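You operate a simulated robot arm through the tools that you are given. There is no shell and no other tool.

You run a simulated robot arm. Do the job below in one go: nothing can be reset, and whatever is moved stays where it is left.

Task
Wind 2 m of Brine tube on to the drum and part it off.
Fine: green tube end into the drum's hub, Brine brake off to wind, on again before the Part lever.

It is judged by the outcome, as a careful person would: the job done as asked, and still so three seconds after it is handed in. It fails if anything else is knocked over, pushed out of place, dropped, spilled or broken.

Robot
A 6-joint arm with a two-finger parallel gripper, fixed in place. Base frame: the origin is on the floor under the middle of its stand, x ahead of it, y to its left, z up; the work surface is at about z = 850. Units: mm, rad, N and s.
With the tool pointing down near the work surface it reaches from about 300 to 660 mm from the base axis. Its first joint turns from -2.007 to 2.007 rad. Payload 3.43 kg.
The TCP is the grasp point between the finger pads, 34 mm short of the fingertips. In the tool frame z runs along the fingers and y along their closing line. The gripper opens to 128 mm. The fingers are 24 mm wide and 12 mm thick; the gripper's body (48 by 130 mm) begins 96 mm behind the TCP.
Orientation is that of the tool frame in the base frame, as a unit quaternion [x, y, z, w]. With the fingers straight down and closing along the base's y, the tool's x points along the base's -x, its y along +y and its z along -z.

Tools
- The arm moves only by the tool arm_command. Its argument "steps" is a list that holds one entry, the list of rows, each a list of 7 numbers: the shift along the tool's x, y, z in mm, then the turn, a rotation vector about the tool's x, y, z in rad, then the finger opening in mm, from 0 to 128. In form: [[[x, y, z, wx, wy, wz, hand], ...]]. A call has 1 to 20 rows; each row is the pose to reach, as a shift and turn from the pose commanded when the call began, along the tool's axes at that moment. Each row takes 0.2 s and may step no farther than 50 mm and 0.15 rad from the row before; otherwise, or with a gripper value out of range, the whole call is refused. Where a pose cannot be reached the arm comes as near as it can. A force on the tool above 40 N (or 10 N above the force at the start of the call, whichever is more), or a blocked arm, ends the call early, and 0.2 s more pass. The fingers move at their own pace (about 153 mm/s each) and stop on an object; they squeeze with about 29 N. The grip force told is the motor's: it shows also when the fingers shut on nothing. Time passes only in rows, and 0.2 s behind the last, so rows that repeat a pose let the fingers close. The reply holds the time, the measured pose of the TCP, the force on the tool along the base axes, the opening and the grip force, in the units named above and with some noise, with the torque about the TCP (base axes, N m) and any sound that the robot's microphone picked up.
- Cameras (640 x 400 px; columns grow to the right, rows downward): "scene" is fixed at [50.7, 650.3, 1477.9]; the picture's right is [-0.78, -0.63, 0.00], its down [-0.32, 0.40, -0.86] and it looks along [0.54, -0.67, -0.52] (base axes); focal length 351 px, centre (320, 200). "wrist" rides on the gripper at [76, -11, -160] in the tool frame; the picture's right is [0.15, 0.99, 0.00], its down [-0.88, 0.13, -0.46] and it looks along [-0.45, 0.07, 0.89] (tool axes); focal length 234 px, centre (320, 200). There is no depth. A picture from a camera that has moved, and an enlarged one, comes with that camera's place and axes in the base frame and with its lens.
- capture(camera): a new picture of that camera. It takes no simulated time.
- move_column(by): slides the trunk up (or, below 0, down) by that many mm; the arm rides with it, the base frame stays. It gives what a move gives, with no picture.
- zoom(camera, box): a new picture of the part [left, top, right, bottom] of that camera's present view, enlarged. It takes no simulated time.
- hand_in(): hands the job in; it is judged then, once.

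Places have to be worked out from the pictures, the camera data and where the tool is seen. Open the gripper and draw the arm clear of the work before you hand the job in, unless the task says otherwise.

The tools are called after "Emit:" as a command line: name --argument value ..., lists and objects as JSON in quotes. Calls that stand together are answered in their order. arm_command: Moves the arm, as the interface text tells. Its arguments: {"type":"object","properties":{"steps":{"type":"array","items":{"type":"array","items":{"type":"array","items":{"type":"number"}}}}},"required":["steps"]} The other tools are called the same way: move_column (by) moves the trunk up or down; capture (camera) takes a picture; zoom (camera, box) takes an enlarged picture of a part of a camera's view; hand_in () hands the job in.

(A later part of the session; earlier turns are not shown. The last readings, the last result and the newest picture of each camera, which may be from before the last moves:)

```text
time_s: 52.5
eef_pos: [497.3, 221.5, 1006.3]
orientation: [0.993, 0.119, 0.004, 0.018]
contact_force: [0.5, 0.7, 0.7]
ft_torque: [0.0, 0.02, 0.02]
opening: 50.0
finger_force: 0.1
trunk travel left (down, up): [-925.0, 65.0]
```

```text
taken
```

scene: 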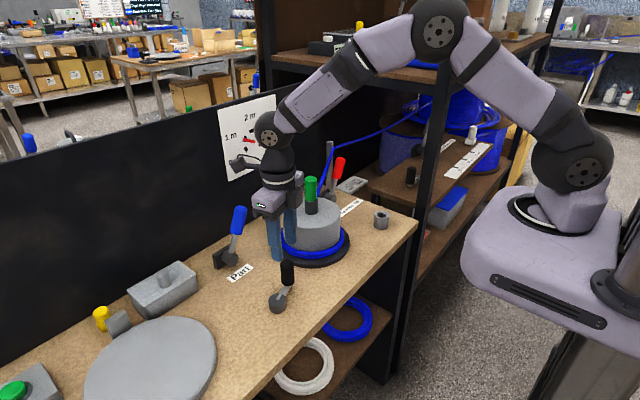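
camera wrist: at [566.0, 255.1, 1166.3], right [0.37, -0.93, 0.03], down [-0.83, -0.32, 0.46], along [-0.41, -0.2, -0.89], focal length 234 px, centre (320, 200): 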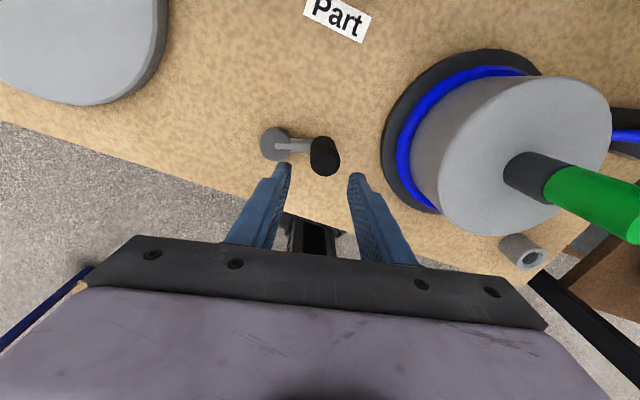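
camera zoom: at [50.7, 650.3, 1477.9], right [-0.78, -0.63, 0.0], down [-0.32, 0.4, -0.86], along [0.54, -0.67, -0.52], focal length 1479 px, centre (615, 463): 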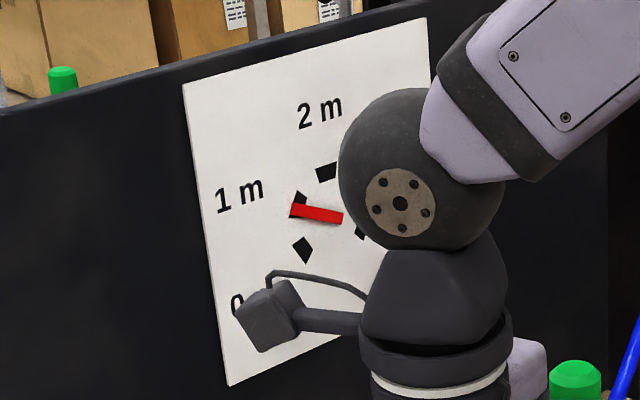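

The dial held at about 0.9 m after release. I fix the small tilt, rise a bit more and turn the tool clockwise back.

Emit:
arm_command --steps '[[[0, 0, -20, 0.0367, -0.0037, 0, 50], [0, 0, -40, 0.0367, -0.0037, 0, 50], [0, 0, -40, 0.0367, -0.0037, 0, 50]]]'

Emit:
arm_command --steps '[[[0, 0, 0, 0, 0, 0.145, 50], [0, 0, 0, 0, 0, 0.29, 50], [0, 0, 0, 0, 0, 0.435, 50], [0, 0, 0, 0, 0, 0.58, 50], [0, 0, 0, 0, 0, 0.725, 50], [0, 0, 0, 0, 0, 0.87, 50], [0, 0, 0, 0, 0, 1.015, 50], [0, 0, 0, 0, 0, 1.16, 50], [0, 0, 0, 0, 0, 1.305, 50], [0, 0, 0, 0, 0, 1.45, 50], [0, 0, 0, 0, 0, 1.595, 50], [0, 0, 0, 0, 0, 1.74, 50], [0, 0, 0, 0, 0, 1.885, 50], [0, 0, 0, 0, 0, 2.03, 50], [0, 0, 0, 0, 0, 2.175, 50], [0, 0, 0, 0, 0, 2.32, 50], [0, 0, 0, 0, 0, 2.465, 50], [0, 0, 0, 0, 0, 2.61, 50], [0, 0, 0, 0, 0, 2.755, 50], [0, 0, 0, 0, 0, 2.9, 50]]]'

```text
time_s: 53.3
eef_pos: [496.5, 223.0, 1046.0]
orientation: [0.993, 0.118, 0.0, -0.001]
contact_force: [0.5, 0.0, 0.5]
ft_torque: [0.0, 0.0, -0.02]
opening: 50.0
finger_force: 0.1
trunk travel left (down, up): [-925.0, 65.0]
```

```text
time_s: 57.5
eef_pos: [495.7, 222.1, 1046.5]
orientation: [-0.236, 0.972, 0.001, 0.0]
contact_force: [-1.5, 0.6, -0.5]
ft_torque: [0.0, 0.01, 0.02]
opening: 50.0
finger_force: 0.0
trunk travel left (down, up): [-925.0, 65.0]
```

The tool is now at about +27° yaw. I turn it another 2.75 rad clockwise.

Emit:
arm_command --steps '[[[0, 0, 0, 0, 0, 0.145, 50], [0, 0, 0, 0, 0, 0.29, 50], [0, 0, 0, 0, 0, 0.435, 50], [0, 0, 0, 0, 0, 0.58, 50], [0, 0, 0, 0, 0, 0.725, 50], [0, 0, 0, 0, 0, 0.87, 50], [0, 0, 0, 0, 0, 1.015, 50], [0, 0, 0, 0, 0, 1.16, 50], [0, 0, 0, 0, 0, 1.305, 50], [0, 0, 0, 0, 0, 1.45, 50], [0, 0, 0, 0, 0, 1.595, 50], [0, 0, 0, 0, 0, 1.74, 50], [0, 0, 0, 0, 0, 1.885, 50], [0, 0, 0, 0, 0, 2.03, 50], [0, 0, 0, 0, 0, 2.175, 50], [0, 0, 0, 0, 0, 2.32, 50], [0, 0, 0, 0, 0, 2.465, 50], [0, 0, 0, 0, 0, 2.61, 50], [0, 0, 0, 0, 0, 2.755, 50], [0, 0, 0, 0, 0, 2.755, 50]]]'

Emit:
capture --camera "wrist"

Emit:
capture --camera "scene"

```text
time_s: 61.7
eef_pos: [496.1, 219.6, 1046.0]
orientation: [0.908, 0.419, 0.0, -0.001]
contact_force: [1.0, 0.3, -0.1]
ft_torque: [-0.01, 0.02, -0.01]
opening: 49.9
finger_force: 0.1
trunk travel left (down, up): [-925.0, 65.0]
```

```text
taken
camera wrist: at [537.5, 285.5, 1206.3], right [0.85, -0.53, 0.0], down [-0.47, -0.76, 0.45], along [-0.24, -0.38, -0.89], focal length 234 px, centre (320, 200)
```

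wrist: 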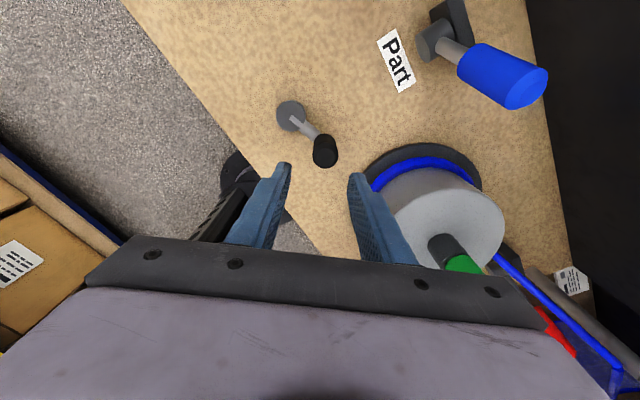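

```text
taken
```

scene: 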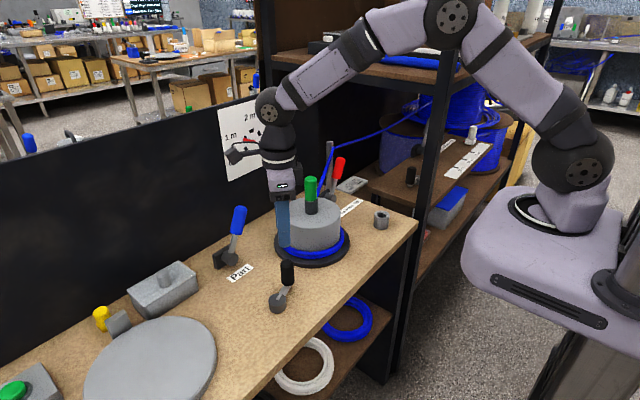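

I zoom on the crank again to get the knob's present position.

Emit:
zoom --camera "wrist" --box '[260, 85, 360, 185]'

Emit:
zoom --camera "scene" --box '[255, 250, 315, 320]'

Emit:
zoom --camera "scene" --box '[215, 90, 285, 185]'

```text
4.00 times, centred on (310, 135) of wrist
camera zoom: at [537.5, 285.5, 1206.3], right [0.85, -0.53, 0.0], down [-0.47, -0.76, 0.45], along [-0.24, -0.38, -0.89], focal length 937 px, centre (360, 460)
```

zoom: 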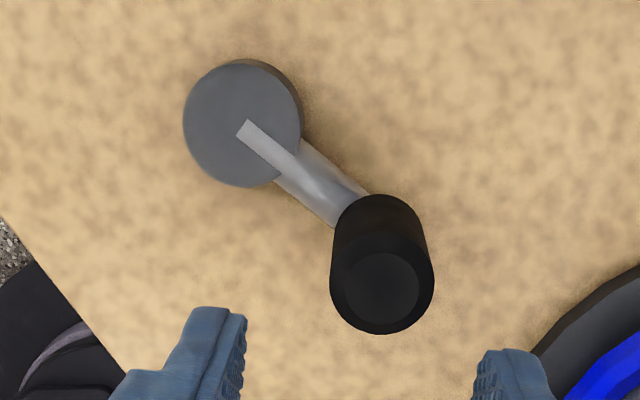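

```text
5.71 times, centred on (285, 285) of scene
camera zoom: at [50.7, 650.3, 1477.9], right [-0.78, -0.63, 0.0], down [-0.32, 0.4, -0.86], along [0.54, -0.67, -0.52], focal length 2007 px, centre (520, -286)
```

zoom: 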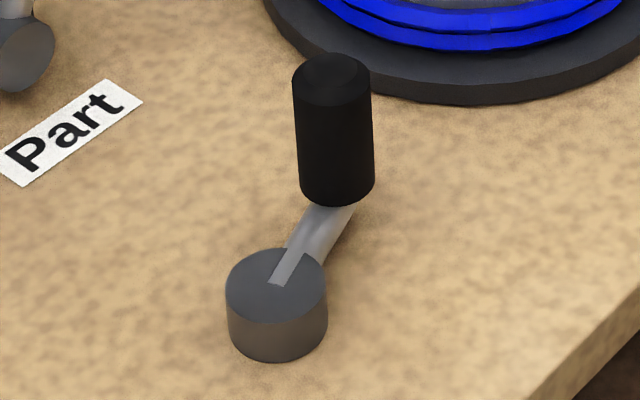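

```text
4.21 times, centred on (250, 138) of scene
camera zoom: at [50.7, 650.3, 1477.9], right [-0.78, -0.63, 0.0], down [-0.32, 0.4, -0.86], along [0.54, -0.67, -0.52], focal length 1479 px, centre (615, 463)
```

zoom: 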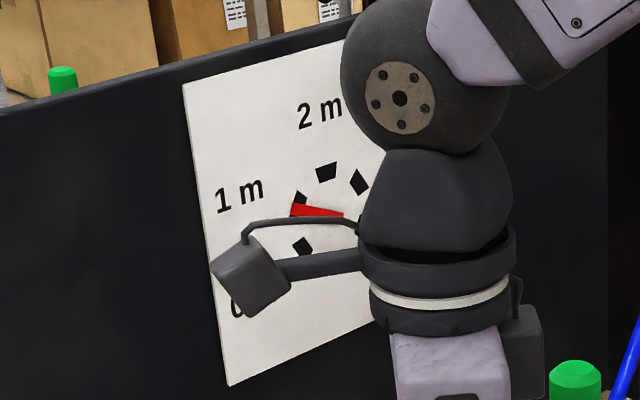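

The knob is at about (499.4, 212.9), i.e. crank angle -72°, 0.92 turn done. I shift over it and descend for the second grip.

Emit:
arm_command --steps '[[[-2, 4, 30, 0, 0, 0, 50], [-4.2, 7.8, 60, 0, 0, 0, 50], [-4.2, 7.8, 85, 0, 0, 0, 50], [-4.2, 7.8, 105, 0, 0, 0, 50], [-4.2, 7.8, 118, 0, 0, 0, 50], [-4.2, 7.8, 118, 0, 0, 0, 50]]]'

Emit:
zoom --camera "wrist" --box '[220, 120, 420, 260]'

```text
time_s: 63.1
eef_pos: [500.2, 213.6, 928.4]
orientation: [0.908, 0.419, 0.001, -0.001]
contact_force: [-0.7, 0.5, -0.8]
ft_torque: [-0.03, -0.02, -0.04]
opening: 49.9
finger_force: 0.1
trunk travel left (down, up): [-925.0, 65.0]
```

```text
2.86 times, centred on (320, 190) of wrist
camera zoom: at [540.6, 277.7, 1088.7], right [0.85, -0.53, 0.0], down [-0.47, -0.76, 0.45], along [-0.24, -0.38, -0.89], focal length 669 px, centre (320, 229)
```

zoom: 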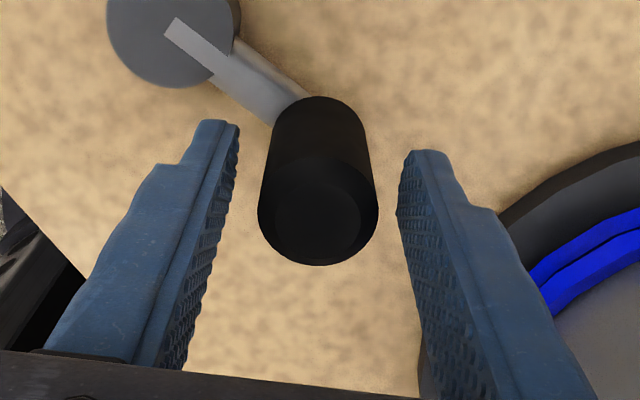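

Knob is well inside the fingers. I close on it again.

Emit:
arm_command --steps '[[[0, 0, 0, 0, 0, 0, 38], [0, 0, 0, 0, 0, 0, 30], [0, 0, 0, 0, 0, 0, 30]]]'

```text
time_s: 63.9
eef_pos: [499.3, 212.6, 927.8]
orientation: [0.908, 0.419, 0.0, -0.001]
contact_force: [-1.7, 2.5, -1.6]
ft_torque: [-0.05, -0.04, 0.04]
opening: 31.0
finger_force: 38.2
trunk travel left (down, up): [-925.0, 65.0]
```

Gripped with almost no side load. I wind on counter-clockwise by 2.6 rad.

Emit:
arm_command --steps '[[[6.91, 3.6, 0, 0, 0, -0.13, 30], [14.23, 6.27, 0, 0, 0, -0.26, 30], [21.84, 7.97, 0, 0, 0, -0.39, 30], [29.6, 8.67, 0, 0, 0, -0.52, 30], [37.39, 8.36, 0, 0, 0, -0.65, 30], [45.07, 7.04, 0, 0, 0, -0.78, 30], [52.51, 4.74, 0, 0, 0, -0.91, 30], [59.6, 1.49, 0, 0, 0, -1.04, 30], [66.2, -2.65, 0, 0, 0, -1.17, 30], [72.21, -7.61, 0, 0, 0, -1.3, 30], [77.53, -13.31, 0, 0, 0, -1.43, 30], [82.06, -19.65, 0, 0, 0, -1.56, 30], [85.73, -26.52, 0, 0, 0, -1.69, 30], [88.48, -33.81, 0, 0, 0, -1.82, 30], [90.27, -41.4, 0, 0, 0, -1.95, 30], [91.05, -49.16, 0, 0, 0, -2.08, 30], [90.82, -56.94, 0, 0, 0, -2.21, 30], [89.59, -64.64, 0, 0, 0, -2.34, 30], [87.36, -72.11, 0, 0, 0, -2.47, 30], [84.2, -79.23, 0, 0, 0, -2.6, 30]]]'

Emit:
zoom --camera "scene" --box '[215, 90, 285, 185]'

Emit:
capture --camera "scene"

```text
time_s: 68.1
eef_pos: [493.9, 328.6, 928.7]
orientation: [-0.163, 0.987, 0.001, 0.0]
contact_force: [0.2, -2.4, 0.2]
ft_torque: [-0.07, -0.03, 0.01]
opening: 31.4
finger_force: 0.9
trunk travel left (down, up): [-925.0, 65.0]
```

```text
4.21 times, centred on (250, 138) of scene
camera zoom: at [50.7, 650.3, 1477.9], right [-0.78, -0.63, 0.0], down [-0.32, 0.4, -0.86], along [0.54, -0.67, -0.52], focal length 1479 px, centre (615, 463)
```

zoom: 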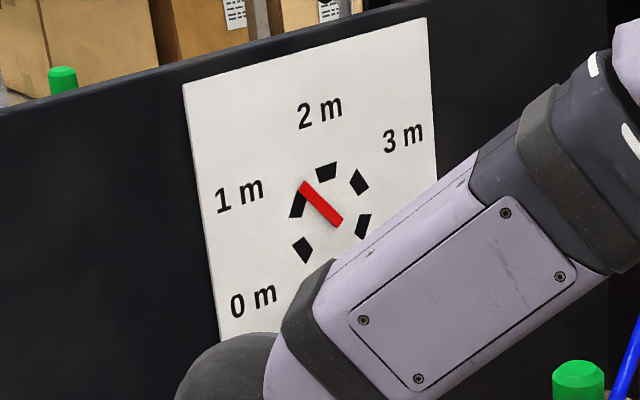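

```text
taken
```

scene: 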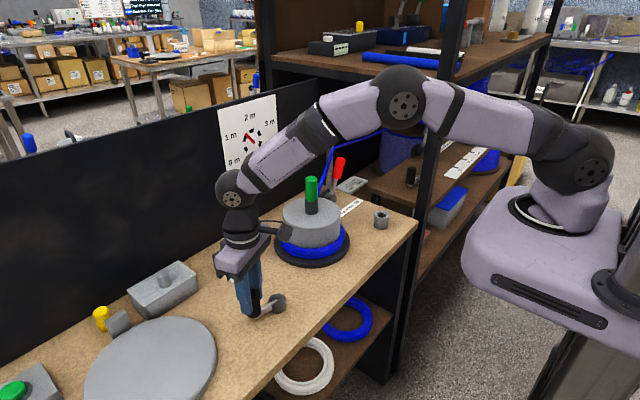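

Needle is now around 1.35–1.4 m. I zoom closer on the dial to calibrate my reading before the final part.

Emit:
zoom --camera "scene" --box '[228, 108, 272, 152]'

```text
9.09 times, centred on (250, 130) of scene
camera zoom: at [50.7, 650.3, 1477.9], right [-0.78, -0.63, 0.0], down [-0.32, 0.4, -0.86], along [0.54, -0.67, -0.52], focal length 3193 px, centre (956, 836)
```

zoom: 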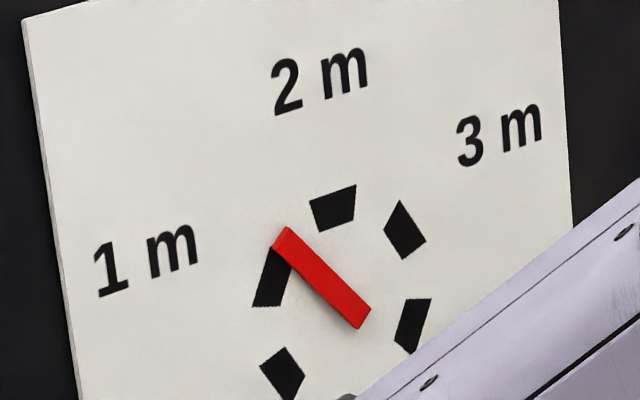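

The careful dial reading is 1.335 m, matching 1.336 crank turns, so 239° (4.17 rad) remain. I open around the knob and turn the tool back clockwise in place (fingertips are above the crank arm) to gain turning range.

Emit:
arm_command --steps '[[[0, 0, 0, 0, 0, 0, 40], [0, 0, 0, 0, 0, 0, 48], [0, 0, 0, 0, 0, 0, 48], [0, 0, 0, 0, 0, 0.145, 48], [0, 0, 0, 0, 0, 0.29, 48], [0, 0, 0, 0, 0, 0.435, 48], [0, 0, 0, 0, 0, 0.58, 48], [0, 0, 0, 0, 0, 0.725, 48], [0, 0, 0, 0, 0, 0.87, 48], [0, 0, 0, 0, 0, 1.015, 48], [0, 0, 0, 0, 0, 1.16, 48], [0, 0, 0, 0, 0, 1.305, 48], [0, 0, 0, 0, 0, 1.45, 48], [0, 0, 0, 0, 0, 1.45, 48]]]'

Emit:
capture --camera "wrist"

Emit:
zoom --camera "scene" --box '[228, 108, 272, 152]'

```text
time_s: 71.1
eef_pos: [492.8, 329.5, 929.2]
orientation: [0.534, 0.845, 0.001, 0.0]
contact_force: [0.1, 0.2, -0.2]
ft_torque: [0.01, 0.02, 0.0]
opening: 48.1
finger_force: 0.1
trunk travel left (down, up): [-925.0, 65.0]
```

```text
taken
camera wrist: at [451.3, 392.5, 1088.1], right [0.83, 0.56, 0.0], down [0.5, -0.74, 0.45], along [0.25, -0.38, -0.89], focal length 234 px, centre (320, 200)
```

wrist: 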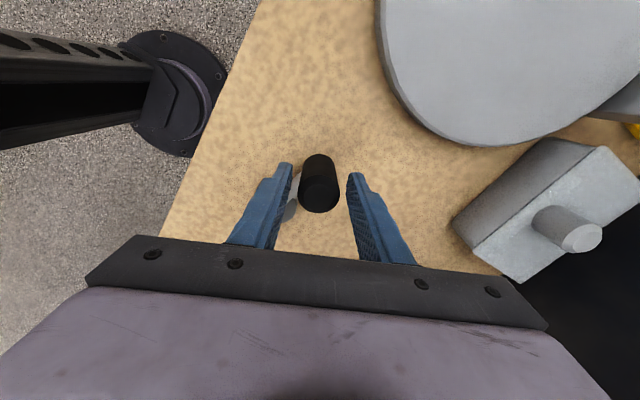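

```text
9.09 times, centred on (250, 130) of scene
camera zoom: at [50.7, 650.3, 1477.9], right [-0.78, -0.63, 0.0], down [-0.32, 0.4, -0.86], along [0.54, -0.67, -0.52], focal length 3193 px, centre (956, 836)
```

zoom: 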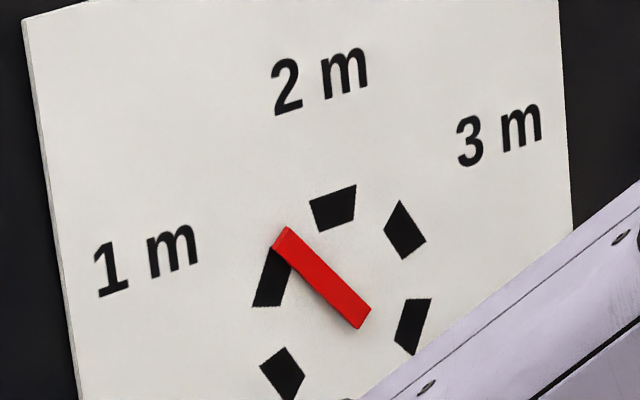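

Dial unchanged. I re-close on the knob and wind another 2.34 rad.

Emit:
arm_command --steps '[[[0, 0, 0, 0, 0, 0, 36], [0, 0, 0, 0, 0, 0, 30], [4.42, -6.41, 0, 0, 0, -0.13, 30], [7.98, -13.35, 0, 0, 0, -0.26, 30], [10.61, -20.69, 0, 0, 0, -0.39, 30], [12.26, -28.31, 0, 0, 0, -0.52, 30], [12.91, -36.07, 0, 0, 0, -0.65, 30], [12.55, -43.85, 0, 0, 0, -0.78, 30], [11.18, -51.53, 0, 0, 0, -0.91, 30], [8.83, -58.95, 0, 0, 0, -1.04, 30], [5.54, -66.02, 0, 0, 0, -1.17, 30], [1.36, -72.6, 0, 0, 0, -1.3, 30], [-3.65, -78.57, 0, 0, 0, -1.43, 30], [-9.37, -83.86, 0, 0, 0, -1.56, 30], [-15.74, -88.35, 0, 0, 0, -1.69, 30], [-22.64, -91.98, 0, 0, 0, -1.82, 30], [-29.95, -94.69, 0, 0, 0, -1.95, 30], [-37.55, -96.42, 0, 0, 0, -2.08, 30], [-45.3, -97.15, 0, 0, 0, -2.21, 30], [-53.09, -96.88, 0, 0, 0, -2.34, 30]]]'

Emit:
zoom --camera "scene" --box '[228, 108, 272, 152]'

Emit:
capture --camera "scene"

```text
time_s: 75.3
eef_pos: [428.6, 239.3, 928.0]
orientation: [-0.572, 0.821, 0.001, 0.001]
contact_force: [-2.6, 0.1, 1.7]
ft_torque: [0.0, 0.03, 0.01]
opening: 31.3
finger_force: 1.9
trunk travel left (down, up): [-925.0, 65.0]
```

```text
9.09 times, centred on (250, 130) of scene
camera zoom: at [50.7, 650.3, 1477.9], right [-0.78, -0.63, 0.0], down [-0.32, 0.4, -0.86], along [0.54, -0.67, -0.52], focal length 3193 px, centre (956, 836)
```

zoom: 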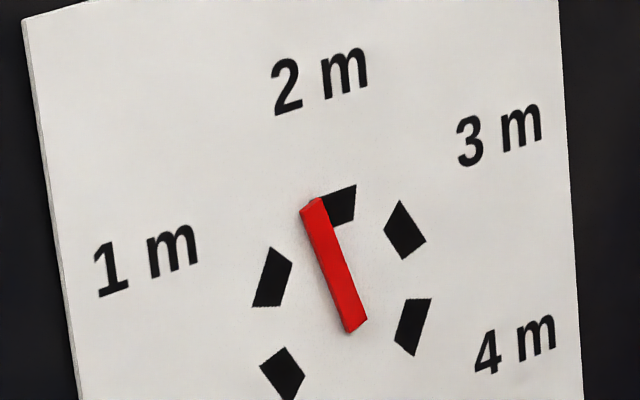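

```text
taken
```

scene: 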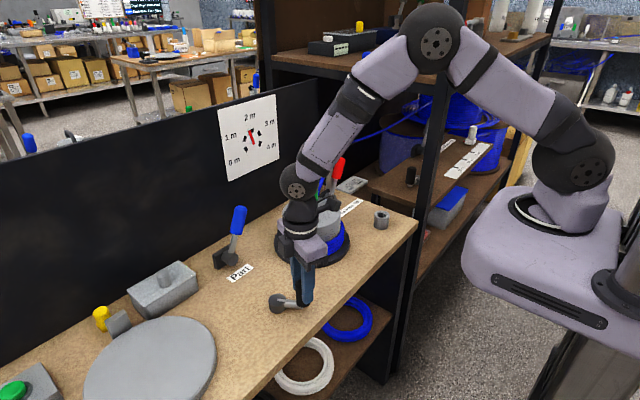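

Dial reads about 1.72 m, crank count 1.709. I wind another 1.56 rad, leaving a small remainder for a fine finish.

Emit:
arm_command --steps '[[[4.42, -6.41, 0, 0, 0, -0.13, 30], [7.98, -13.35, 0, 0, 0, -0.26, 30], [10.61, -20.69, 0, 0, 0, -0.39, 30], [12.26, -28.31, 0, 0, 0, -0.52, 30], [12.91, -36.07, 0, 0, 0, -0.65, 30], [12.55, -43.85, 0, 0, 0, -0.78, 30], [11.18, -51.53, 0, 0, 0, -0.91, 30], [8.83, -58.95, 0, 0, 0, -1.04, 30], [5.54, -66.02, 0, 0, 0, -1.17, 30], [1.36, -72.6, 0, 0, 0, -1.3, 30], [-3.65, -78.57, 0, 0, 0, -1.43, 30], [-9.37, -83.86, 0, 0, 0, -1.56, 30], [-9.37, -83.86, 0, 0, 0, -1.56, 30]]]'

Emit:
zoom --camera "scene" --box '[228, 108, 272, 152]'

Emit:
capture --camera "wrist"

Emit:
capture --camera "scene"

```text
time_s: 78.1
eef_pos: [511.7, 218.6, 928.9]
orientation: [0.983, -0.182, 0.0, -0.002]
contact_force: [0.1, -2.6, 0.0]
ft_torque: [-0.31, -0.17, -0.02]
opening: 31.5
finger_force: 25.5
trunk travel left (down, up): [-925.0, 65.0]
```

```text
9.09 times, centred on (250, 130) of scene
camera zoom: at [50.7, 650.3, 1477.9], right [-0.78, -0.63, 0.0], down [-0.32, 0.4, -0.86], along [0.54, -0.67, -0.52], focal length 3193 px, centre (956, 836)
```

zoom: 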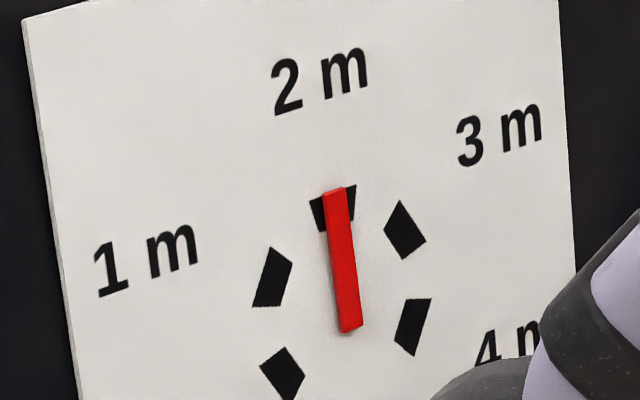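

```text
taken
camera wrist: at [585.9, 201.6, 1089.3], right [-0.22, -0.98, 0.0], down [-0.87, 0.19, 0.46], along [-0.44, 0.1, -0.89], focal length 234 px, centre (320, 200)
```

wrist: 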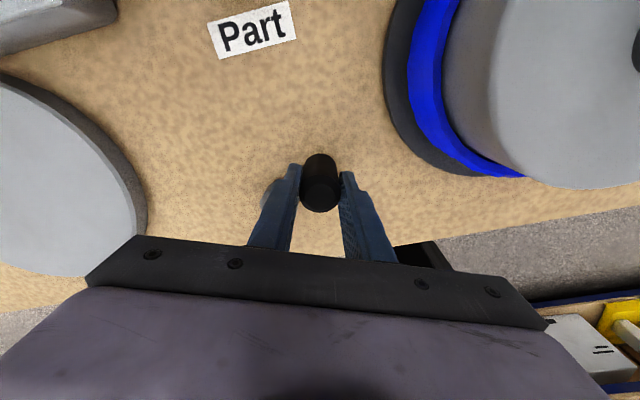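

```text
taken
```

scene: 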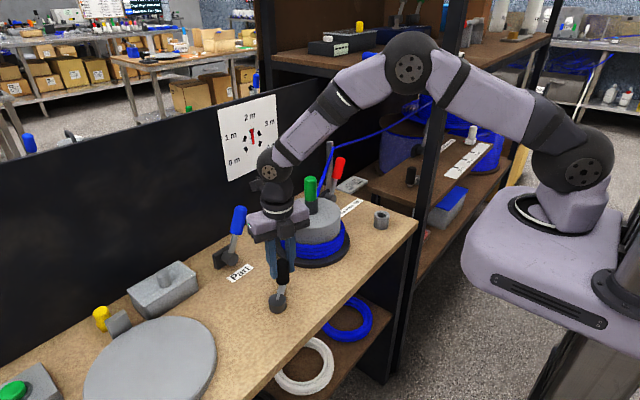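

The needle is almost on the 2 m mark (about 1.97–2.0). I zoom tighter to read it precisely before any further turn.

Emit:
zoom --camera "scene" --box '[240, 124, 266, 150]'

```text
15.38 times, centred on (253, 137) of scene
camera zoom: at [50.7, 650.3, 1477.9], right [-0.78, -0.63, 0.0], down [-0.32, 0.4, -0.86], along [0.54, -0.67, -0.52], focal length 5403 px, centre (1351, 1169)
```

zoom: 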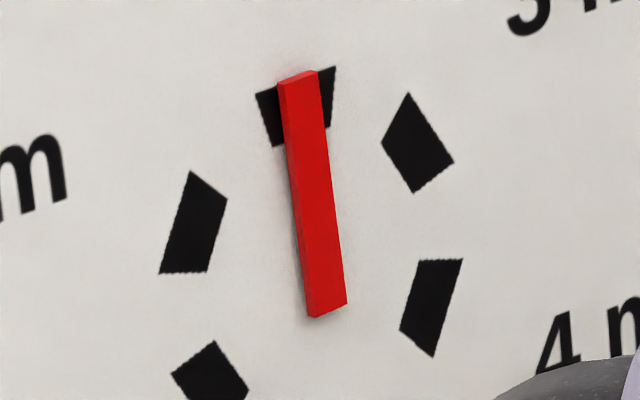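

The tight reading gives about 1.97 m (crank count 1.957). I add about 13° more crank to land on 2 m.

Emit:
arm_command --steps '[[[1.99, -2.76, 0, 0, 0, -0.057, 30], [3.96, -5.65, 0, 0, 0, -0.115, 30], [5.7, -8.65, 0, 0, 0, -0.173, 30], [7.24, -11.71, 0, 0, 0, -0.23, 30], [7.24, -11.71, 0, 0, 0, -0.23, 30]]]'

Emit:
zoom --camera "scene" --box '[240, 124, 266, 150]'

Emit:
zoom --camera "scene" --box '[228, 108, 272, 152]'

```text
time_s: 79.3
eef_pos: [521.0, 226.3, 927.4]
orientation: [0.998, -0.068, 0.001, -0.001]
contact_force: [0.6, -2.5, 1.7]
ft_torque: [-0.23, 0.05, 0.0]
opening: 31.0
finger_force: 38.1
trunk travel left (down, up): [-925.0, 65.0]
```

```text
15.38 times, centred on (253, 137) of scene
camera zoom: at [50.7, 650.3, 1477.9], right [-0.78, -0.63, 0.0], down [-0.32, 0.4, -0.86], along [0.54, -0.67, -0.52], focal length 5403 px, centre (1351, 1169)
```

zoom: 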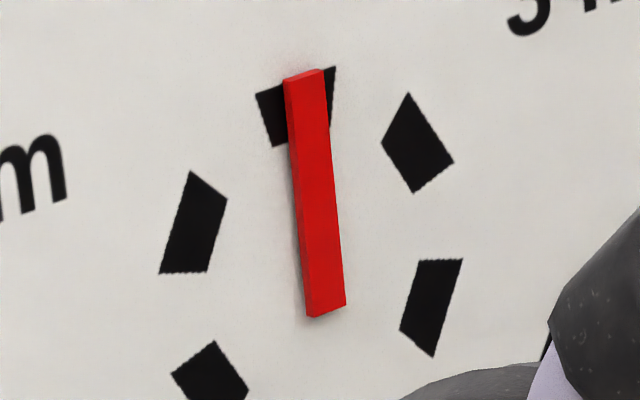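

```text
9.09 times, centred on (250, 130) of scene
camera zoom: at [50.7, 650.3, 1477.9], right [-0.78, -0.63, 0.0], down [-0.32, 0.4, -0.86], along [0.54, -0.67, -0.52], focal length 3193 px, centre (956, 836)
```

zoom: 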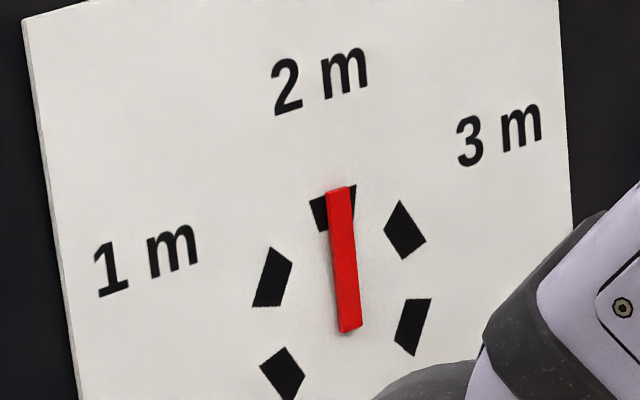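

The needle is now aligned with the 2 m mark (about 2.00, crank count 1.994). I open and lift straight off the knob without disturbing it.

Emit:
arm_command --steps '[[[0, 0, 0, 0, 0, 0, 36], [0, 0, 0, 0, 0, 0, 46], [0, 0, 0, 0, 0, 0, 50], [0, 0, -20, 0, 0, 0, 50], [0, 0, -60, 0, 0, 0, 50], [0, 0, -105, 0, 0, 0, 50], [0, 0, -150, 0, 0, 0, 50], [0, 0, -190, 0, 0, 0, 50], [0, 0, -190, 0, 0, 0, 50]]]'

Emit:
capture --camera "scene"

Emit:
zoom --camera "scene" --box '[240, 124, 266, 150]'

```text
time_s: 81.3
eef_pos: [521.9, 228.4, 1117.3]
orientation: [0.998, -0.068, 0.0, -0.002]
contact_force: [0.2, 0.0, 0.3]
ft_torque: [-0.01, 0.02, 0.0]
opening: 50.0
finger_force: 0.1
trunk travel left (down, up): [-925.0, 65.0]
```

```text
taken
```

scene: 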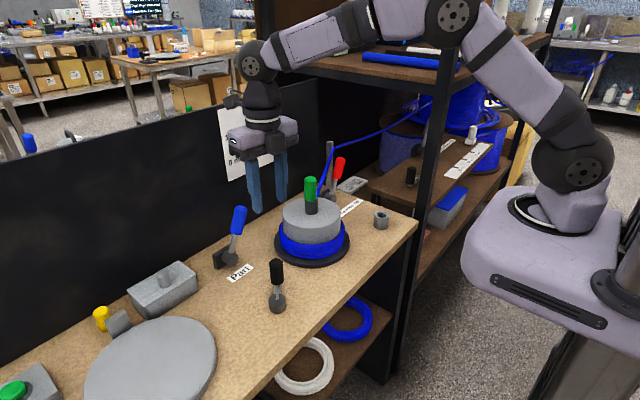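

```text
15.38 times, centred on (253, 137) of scene
camera zoom: at [50.7, 650.3, 1477.9], right [-0.78, -0.63, 0.0], down [-0.32, 0.4, -0.86], along [0.54, -0.67, -0.52], focal length 5403 px, centre (1351, 1169)
```

zoom: 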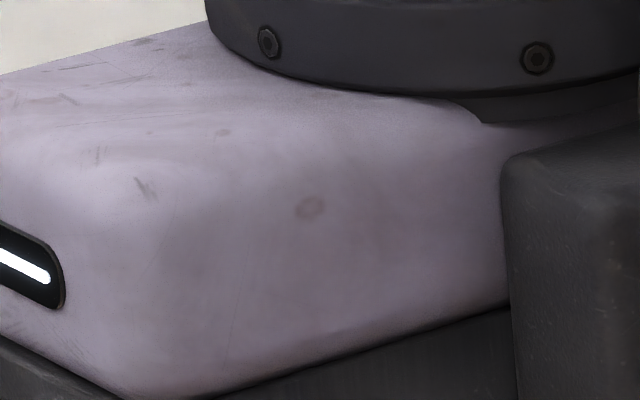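

Clear of the knob. I turn the tool back to its normal yaw while moving over toward the brake side.

Emit:
arm_command --steps '[[[-4, 4, -10, 0, 0, 0.15, 50], [-8, 14, -20, 0, 0, 0.3, 50], [-12, 28, -30, 0, 0, 0.45, 50], [-15, 42, -40, 0, 0, 0.6, 50], [-18, 56, -50, 0, 0, 0.75, 50], [-20, 70, -60, 0, 0, 0.9, 50], [-22, 85, -70, 0, 0, 1.05, 50], [-24, 100, -80, 0, 0, 1.2, 50], [-26, 116, -83, 0, 0, 1.35, 50], [-28, 132, -83, 0, 0, 1.5, 50], [-30, 148, -83, 0, 0, 1.65, 50], [-32, 164, -83, 0, 0, 1.8, 50], [-34, 180, -83, 0, 0, 1.95, 50], [-36, 196, -83, 0, 0, 2.1, 50], [-38, 211, -83, 0, 0, 2.25, 50], [-40, 226, -83, 0, 0, 2.4, 50], [-42, 240, -83, 0, 0, 2.55, 50], [-43, 254, -83, 0, 0, 2.7, 50], [-44, 266, -83, 0, 0, 2.85, 50], [-44.9, 276.6, -83, 0, 0, 3.0, 50]]]'

Emit:
zoom --camera "scene" --box '[240, 124, 266, 150]'

Emit:
capture --camera "scene"

Emit:
capture --camera "wrist"

```text
time_s: 85.5
eef_pos: [439.3, -41.5, 1201.1]
orientation: [-0.001, 1.0, 0.001, 0.0]
contact_force: [0.2, 0.1, -0.4]
ft_torque: [-0.03, -0.02, 0.02]
opening: 50.0
finger_force: 0.1
trunk travel left (down, up): [-925.0, 65.0]
```

```text
15.38 times, centred on (253, 137) of scene
camera zoom: at [50.7, 650.3, 1477.9], right [-0.78, -0.63, 0.0], down [-0.32, 0.4, -0.86], along [0.54, -0.67, -0.52], focal length 5403 px, centre (1351, 1169)
```

zoom: 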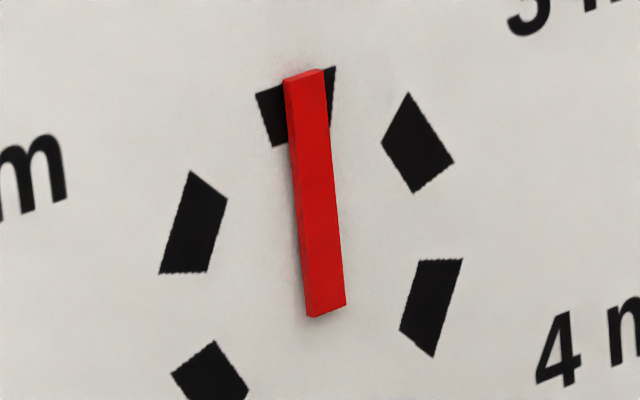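

```text
taken
```

scene: 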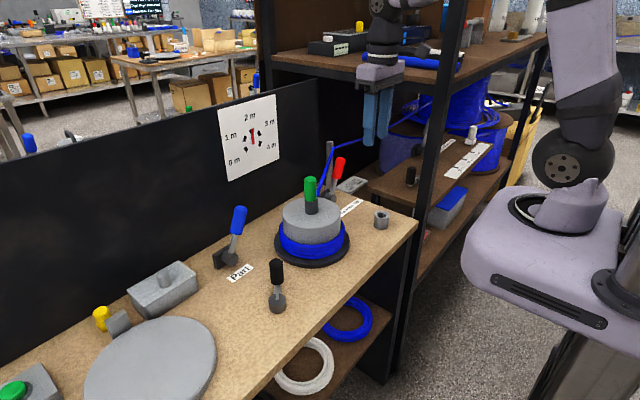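

```text
taken
camera wrist: at [362.5, -52.7, 1361.3], right [-0.15, 0.99, 0.0], down [0.88, 0.13, 0.46], along [0.45, 0.07, -0.89], focal length 234 px, centre (320, 200)
```

wrist: 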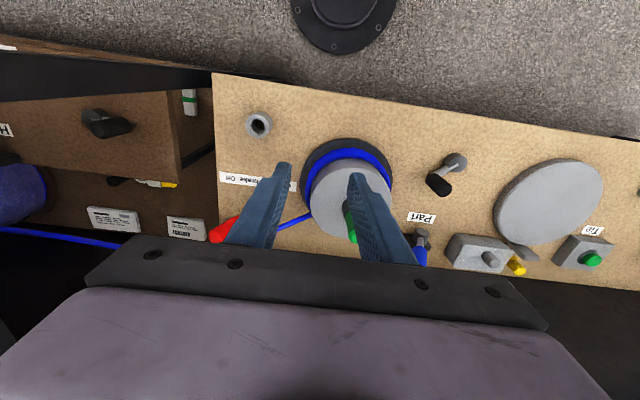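

Dial holds at 2 m. The tube now runs from the coil on the drum to the post, so I check where it passes relative to the red lever.

Emit:
zoom --camera "scene" --box '[270, 120, 390, 270]'

Emit:
zoom --camera "wrist" --box '[180, 140, 420, 270]'

```text
2.67 times, centred on (330, 195) of scene
camera zoom: at [50.7, 650.3, 1477.9], right [-0.78, -0.63, 0.0], down [-0.32, 0.4, -0.86], along [0.54, -0.67, -0.52], focal length 936 px, centre (293, 213)
```

zoom: 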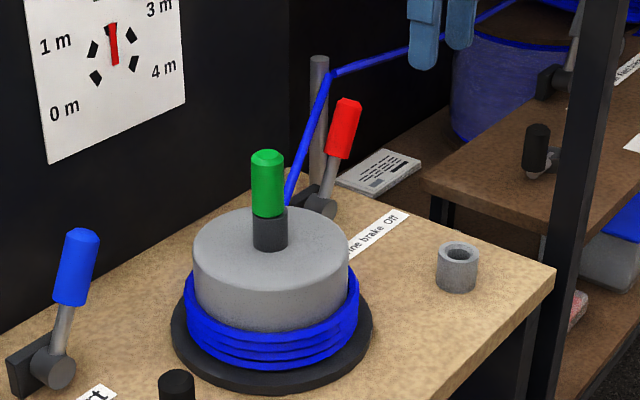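

```text
2.67 times, centred on (300, 205) of wrist
camera zoom: at [362.5, -52.7, 1361.3], right [-0.15, 0.99, 0.0], down [0.88, 0.13, 0.46], along [0.45, 0.07, -0.89], focal length 624 px, centre (373, 187)
```

zoom: 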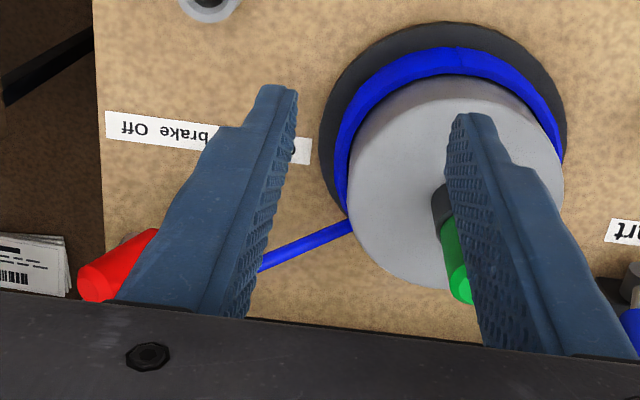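

The tube now drops from the post to the coil near (618, -31, 924), crossing the lever's On side, so a two-finger fork could snag it. Instead I'll use closed fingers as a pusher, coming in yawed and tilted on the -y side of the red lever; first the pre-position.

Emit:
arm_command --steps '[[[-12.3, -17.8, 19.2, 0.0245, -0.1107, 0.0508, 30], [-24.6, -35.7, 38.4, 0.049, -0.2213, 0.1015, 10], [-36.9, -53.5, 57.6, 0.0736, -0.332, 0.1523, 0], [-49.2, -71.4, 76.8, 0.0981, -0.4427, 0.2031, 0], [-61.6, -89.2, 96, 0.1226, -0.5534, 0.2538, 0], [-73.9, -107.1, 115.2, 0.1472, -0.664, 0.3046, 0], [-86.2, -125, 134.4, 0.1717, -0.7747, 0.3553, 0], [-98.5, -142.8, 153.6, 0.1962, -0.8854, 0.4061, 0], [-98.5, -142.8, 153.6, 0.1962, -0.8854, 0.4061, 0]]]'

Emit:
capture --camera "wrist"

Emit:
capture --camera "scene"

```text
time_s: 87.5
eef_pos: [534.3, -180.6, 1049.7]
orientation: [0.243, 0.87, -0.111, 0.415]
contact_force: [3.4, 3.9, 0.5]
ft_torque: [-0.27, 0.26, -0.33]
opening: 0.0
finger_force: 28.8
out of reach, approached as far as the arm can: row 6, 7, 8, 9
trunk travel left (down, up): [-925.0, 65.0]
```

```text
taken
camera wrist: at [381.3, -101.9, 1091.1], right [0.43, 0.9, -0.11], down [0.24, 0.0, 0.97], along [0.87, -0.44, -0.21], focal length 234 px, centre (320, 200)
```

wrist: 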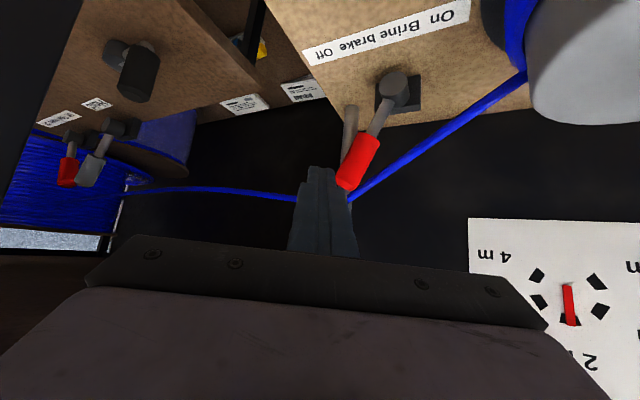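

```text
taken
```

scene: 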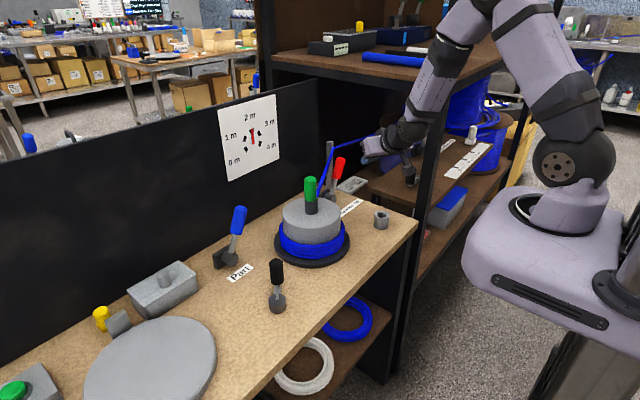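

The arm reports a slightly unreached pose with a few newtons showing; I hold still and re-read to see if anything is touching.

Emit:
arm_command --steps '[[[0, 0, 0, 0, 0, 0, 0]]]'

Emit:
zoom --camera "scene" --box '[320, 60, 480, 220]'

```text
time_s: 87.9
eef_pos: [544.8, -167.4, 1050.8]
orientation: [0.195, 0.879, -0.098, 0.423]
contact_force: [-0.8, 1.1, 0.2]
ft_torque: [0.03, 0.0, 0.02]
opening: 0.0
finger_force: 29.6
trunk travel left (down, up): [-925.0, 65.0]
```

```text
2.50 times, centred on (400, 140) of scene
camera zoom: at [50.7, 650.3, 1477.9], right [-0.78, -0.63, 0.0], down [-0.32, 0.4, -0.86], along [0.54, -0.67, -0.52], focal length 878 px, centre (120, 350)
```

zoom: 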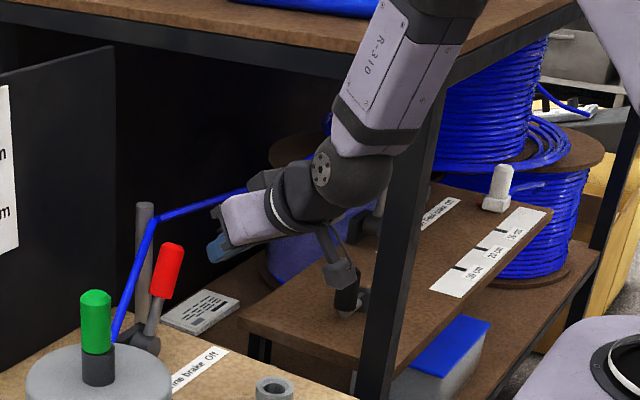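

After settling there is no contact, just a reach compromise at this pose. I go forward partway along the tool axis, where reach should be fine, and re-measure.

Emit:
arm_command --steps '[[[0, -5, 15, 0, 0, 0, 0], [0, -10, 30, 0, 0, 0, 0], [0, -10, 45, 0, 0, 0, 0], [0, -10, 45, 0, 0, 0, 0]]]'

Emit:
capture --camera "wrist"

Emit:
zoom --camera "scene" --box '[270, 120, 430, 220]'

```text
time_s: 88.9
eef_pos: [579.6, -176.4, 1023.9]
orientation: [0.197, 0.88, -0.097, 0.422]
contact_force: [-0.2, 0.5, 0.3]
ft_torque: [-0.01, 0.0, 0.01]
opening: 0.1
finger_force: 28.5
out of reach, approached as far as the arm can: row 1, 2, 3, 4
trunk travel left (down, up): [-925.0, 65.0]
```

```text
taken
camera wrist: at [420.1, -112.5, 1063.8], right [0.34, 0.93, -0.12], down [0.23, 0.04, 0.97], along [0.91, -0.36, -0.2], focal length 234 px, centre (320, 200)
```

wrist: 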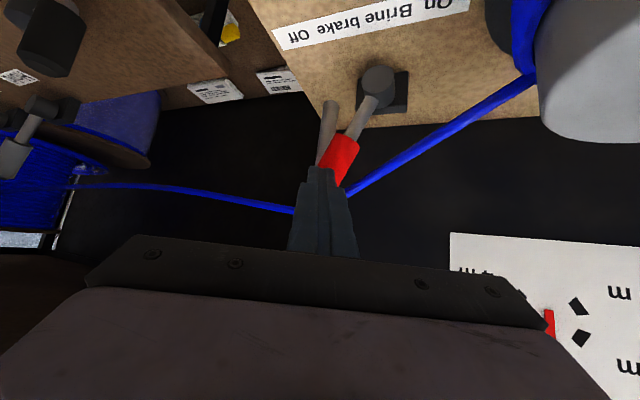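

```text
4.00 times, centred on (350, 170) of scene
camera zoom: at [50.7, 650.3, 1477.9], right [-0.78, -0.63, 0.0], down [-0.32, 0.4, -0.86], along [0.54, -0.67, -0.52], focal length 1405 px, centre (200, 320)
```

zoom: 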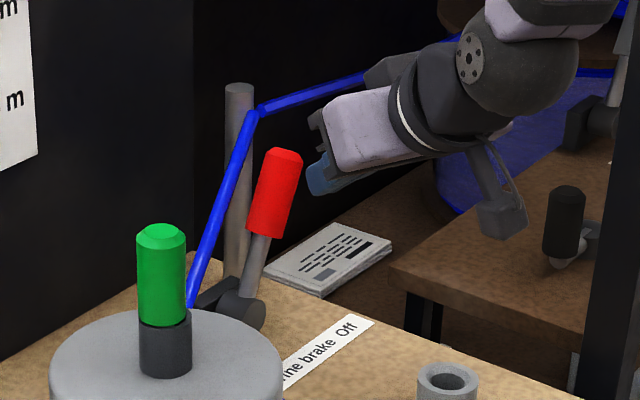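

This yawed pose sits at a wrist limit, so I turn the tool's heading back to straight ahead (as used successfully before), a bit farther back and more to -y.

Emit:
arm_command --steps '[[[-0.7, -4.7, -2.9, -0.0853, 0, -0.0678, 0], [-1.4, -9.4, -5.8, -0.1707, 0, -0.1356, 0], [-2.1, -14.2, -8.7, -0.256, 0, -0.2034, 0], [-2.75, -18.9, -11.65, -0.3414, 0, -0.2712, 0], [-2.75, -18.9, -11.65, -0.3414, 0, -0.2712, 0]]]'

Emit:
capture --camera "wrist"

Emit:
zoom --camera "scene" --box '[270, 100, 430, 220]'

```text
time_s: 90.1
eef_pos: [580.5, -176.9, 1023.3]
orientation: [0.197, 0.879, -0.098, 0.422]
contact_force: [0.8, 0.2, -0.2]
ft_torque: [-0.04, -0.01, 0.01]
opening: 0.0
finger_force: 28.8
out of reach, approached as far as the arm can: row 1, 2, 3, 4, 5
trunk travel left (down, up): [-925.0, 65.0]
```

```text
taken
camera wrist: at [420.4, -112.5, 1063.9], right [0.34, 0.93, -0.12], down [0.23, 0.04, 0.97], along [0.91, -0.36, -0.2], focal length 234 px, centre (320, 200)
```

wrist: 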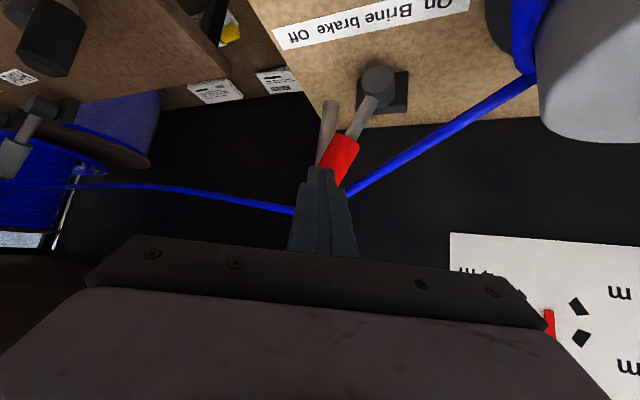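

```text
3.33 times, centred on (350, 160) of scene
camera zoom: at [50.7, 650.3, 1477.9], right [-0.78, -0.63, 0.0], down [-0.32, 0.4, -0.86], along [0.54, -0.67, -0.52], focal length 1171 px, centre (220, 333)
```

zoom: 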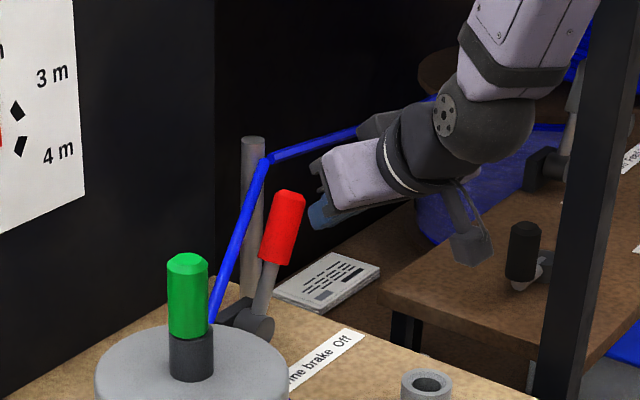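

The arm is stuck at a joint limit in this branch and did not move. I back out the way I came: untilting and rising toward the earlier vertical pose.

Emit:
arm_command --steps '[[[-2.8, 3.4, -21.8, -0.0245, 0.1107, -0.0508, 0], [-5.6, 6.8, -43.6, -0.049, 0.2213, -0.1015, 0], [-8.4, 10.2, -65.4, -0.0736, 0.332, -0.1523, 0], [-11.2, 13.5, -87.2, -0.0981, 0.4427, -0.2031, 0], [-14, 17, -109, -0.1226, 0.5534, -0.2538, 0], [-16.9, 20.3, -130.8, -0.1472, 0.664, -0.3046, 0], [-19.7, 23.7, -152.6, -0.1717, 0.7747, -0.3553, 0], [-22.5, 27.1, -174.4, -0.1962, 0.8854, -0.4061, 0], [-22.5, 27.1, -174.4, -0.1962, 0.8854, -0.4061, 0]]]'

Emit:
capture --camera "scene"

```text
time_s: 92.1
eef_pos: [480.7, -96.9, 1148.8]
orientation: [0.003, 1.0, -0.001, -0.003]
contact_force: [-0.5, -0.5, 0.3]
ft_torque: [-0.01, 0.0, 0.0]
opening: 0.2
finger_force: 28.9
out of reach, approached as far as the arm can: row 3, 4
trunk travel left (down, up): [-925.0, 65.0]
```

```text
taken
```

scene: 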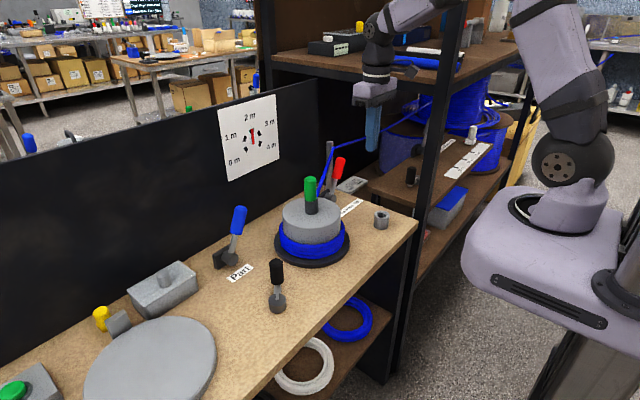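

Back upright. I repeat the tilt with straight heading that worked before, stopping with the fingertips short of the lever and tube.

Emit:
arm_command --steps '[[[-8, -0.6, 16, 0, -0.13, 0, 0], [-18, -1.2, 34, 0, -0.26, 0, 0], [-30, -1.8, 54, 0, -0.39, 0, 0], [-44, -2.4, 76, 0, -0.52, 0, 0], [-60, -3, 100, 0, -0.65, 0, 0], [-80, -3.5, 123, 0, -0.78, 0, 0], [-98.4, -4, 144, 0, -0.9, 0, 0], [-98.4, -4, 144, 0, -0.9, 0, 0], [-98.4, -4, 144, 0, -0.9, 0, 0]]]'

Emit:
capture --camera "wrist"

```text
time_s: 94.1
eef_pos: [577.9, -104.5, 1004.3]
orientation: [0.004, 0.901, -0.003, 0.433]
contact_force: [0.0, -0.1, -0.4]
ft_torque: [0.0, 0.01, 0.01]
opening: 0.2
finger_force: 28.6
out of reach, approached as far as the arm can: row 5, 6
trunk travel left (down, up): [-925.0, 65.0]
```

```text
taken
camera wrist: at [406.2, -114.6, 1044.8], right [-0.08, 0.99, -0.12], down [0.2, 0.13, 0.97], along [0.98, 0.06, -0.21], focal length 234 px, centre (320, 200)
```

wrist: 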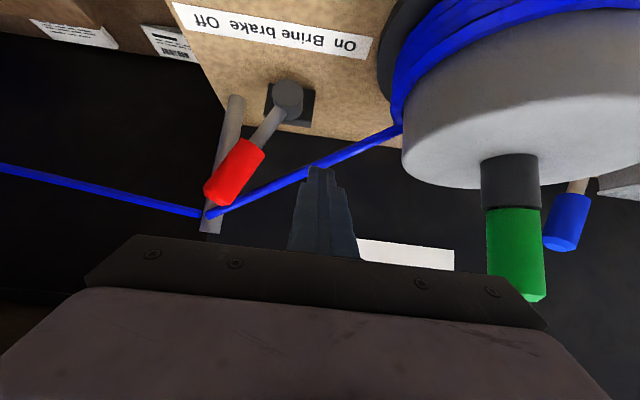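

Pose reached. Now I slide sideways toward -y in front of the lever.

Emit:
arm_command --steps '[[[0, -15, 0, 0, 0, 0, 0], [0, -30, 0, 0, 0, 0, 0], [0, -45, 0, 0, 0, 0, 0], [0, -60, 0, 0, 0, 0, 0], [0, -75, 0, 0, 0, 0, 0], [0, -90, 0, 0, 0, 0, 0], [0, -105, 0, 0, 0, 0, 0], [0, -118, 0, 0, 0, 0, 0], [0, -118, 0, 0, 0, 0, 0]]]'

Emit:
capture --camera "wrist"

Emit:
zoom --camera "scene" --box '[270, 60, 470, 220]'

```text
time_s: 96.1
eef_pos: [577.5, -223.0, 1003.3]
orientation: [0.002, 0.902, -0.003, 0.433]
contact_force: [-0.8, -0.2, -0.6]
ft_torque: [0.03, -0.03, -0.01]
opening: 0.0
finger_force: 28.7
trunk travel left (down, up): [-925.0, 65.0]
```

```text
taken
camera wrist: at [405.5, -232.1, 1044.9], right [-0.08, 0.99, -0.12], down [0.2, 0.13, 0.97], along [0.98, 0.06, -0.21], focal length 234 px, centre (320, 200)
```

wrist: 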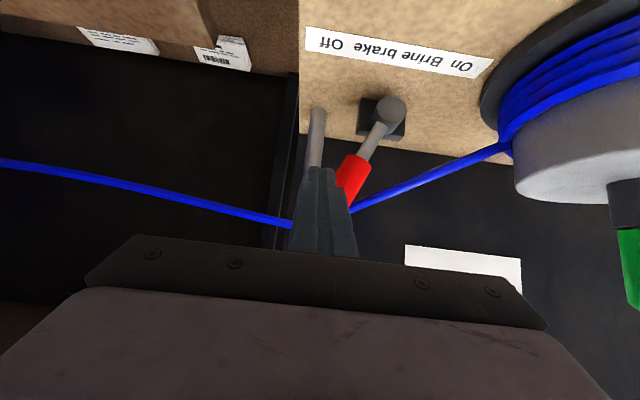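

```text
2.50 times, centred on (370, 140) of scene
camera zoom: at [50.7, 650.3, 1477.9], right [-0.78, -0.63, 0.0], down [-0.32, 0.4, -0.86], along [0.54, -0.67, -0.52], focal length 878 px, centre (195, 350)
```

zoom: 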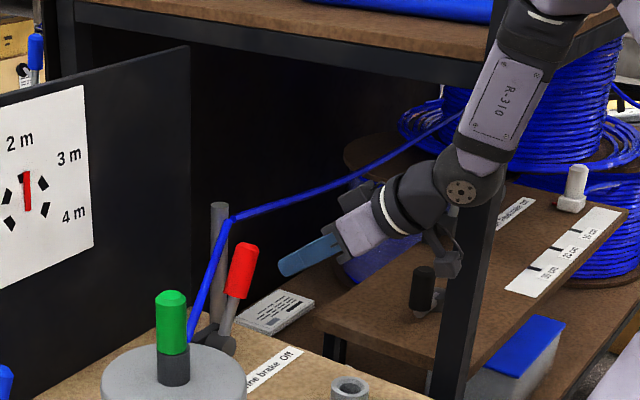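

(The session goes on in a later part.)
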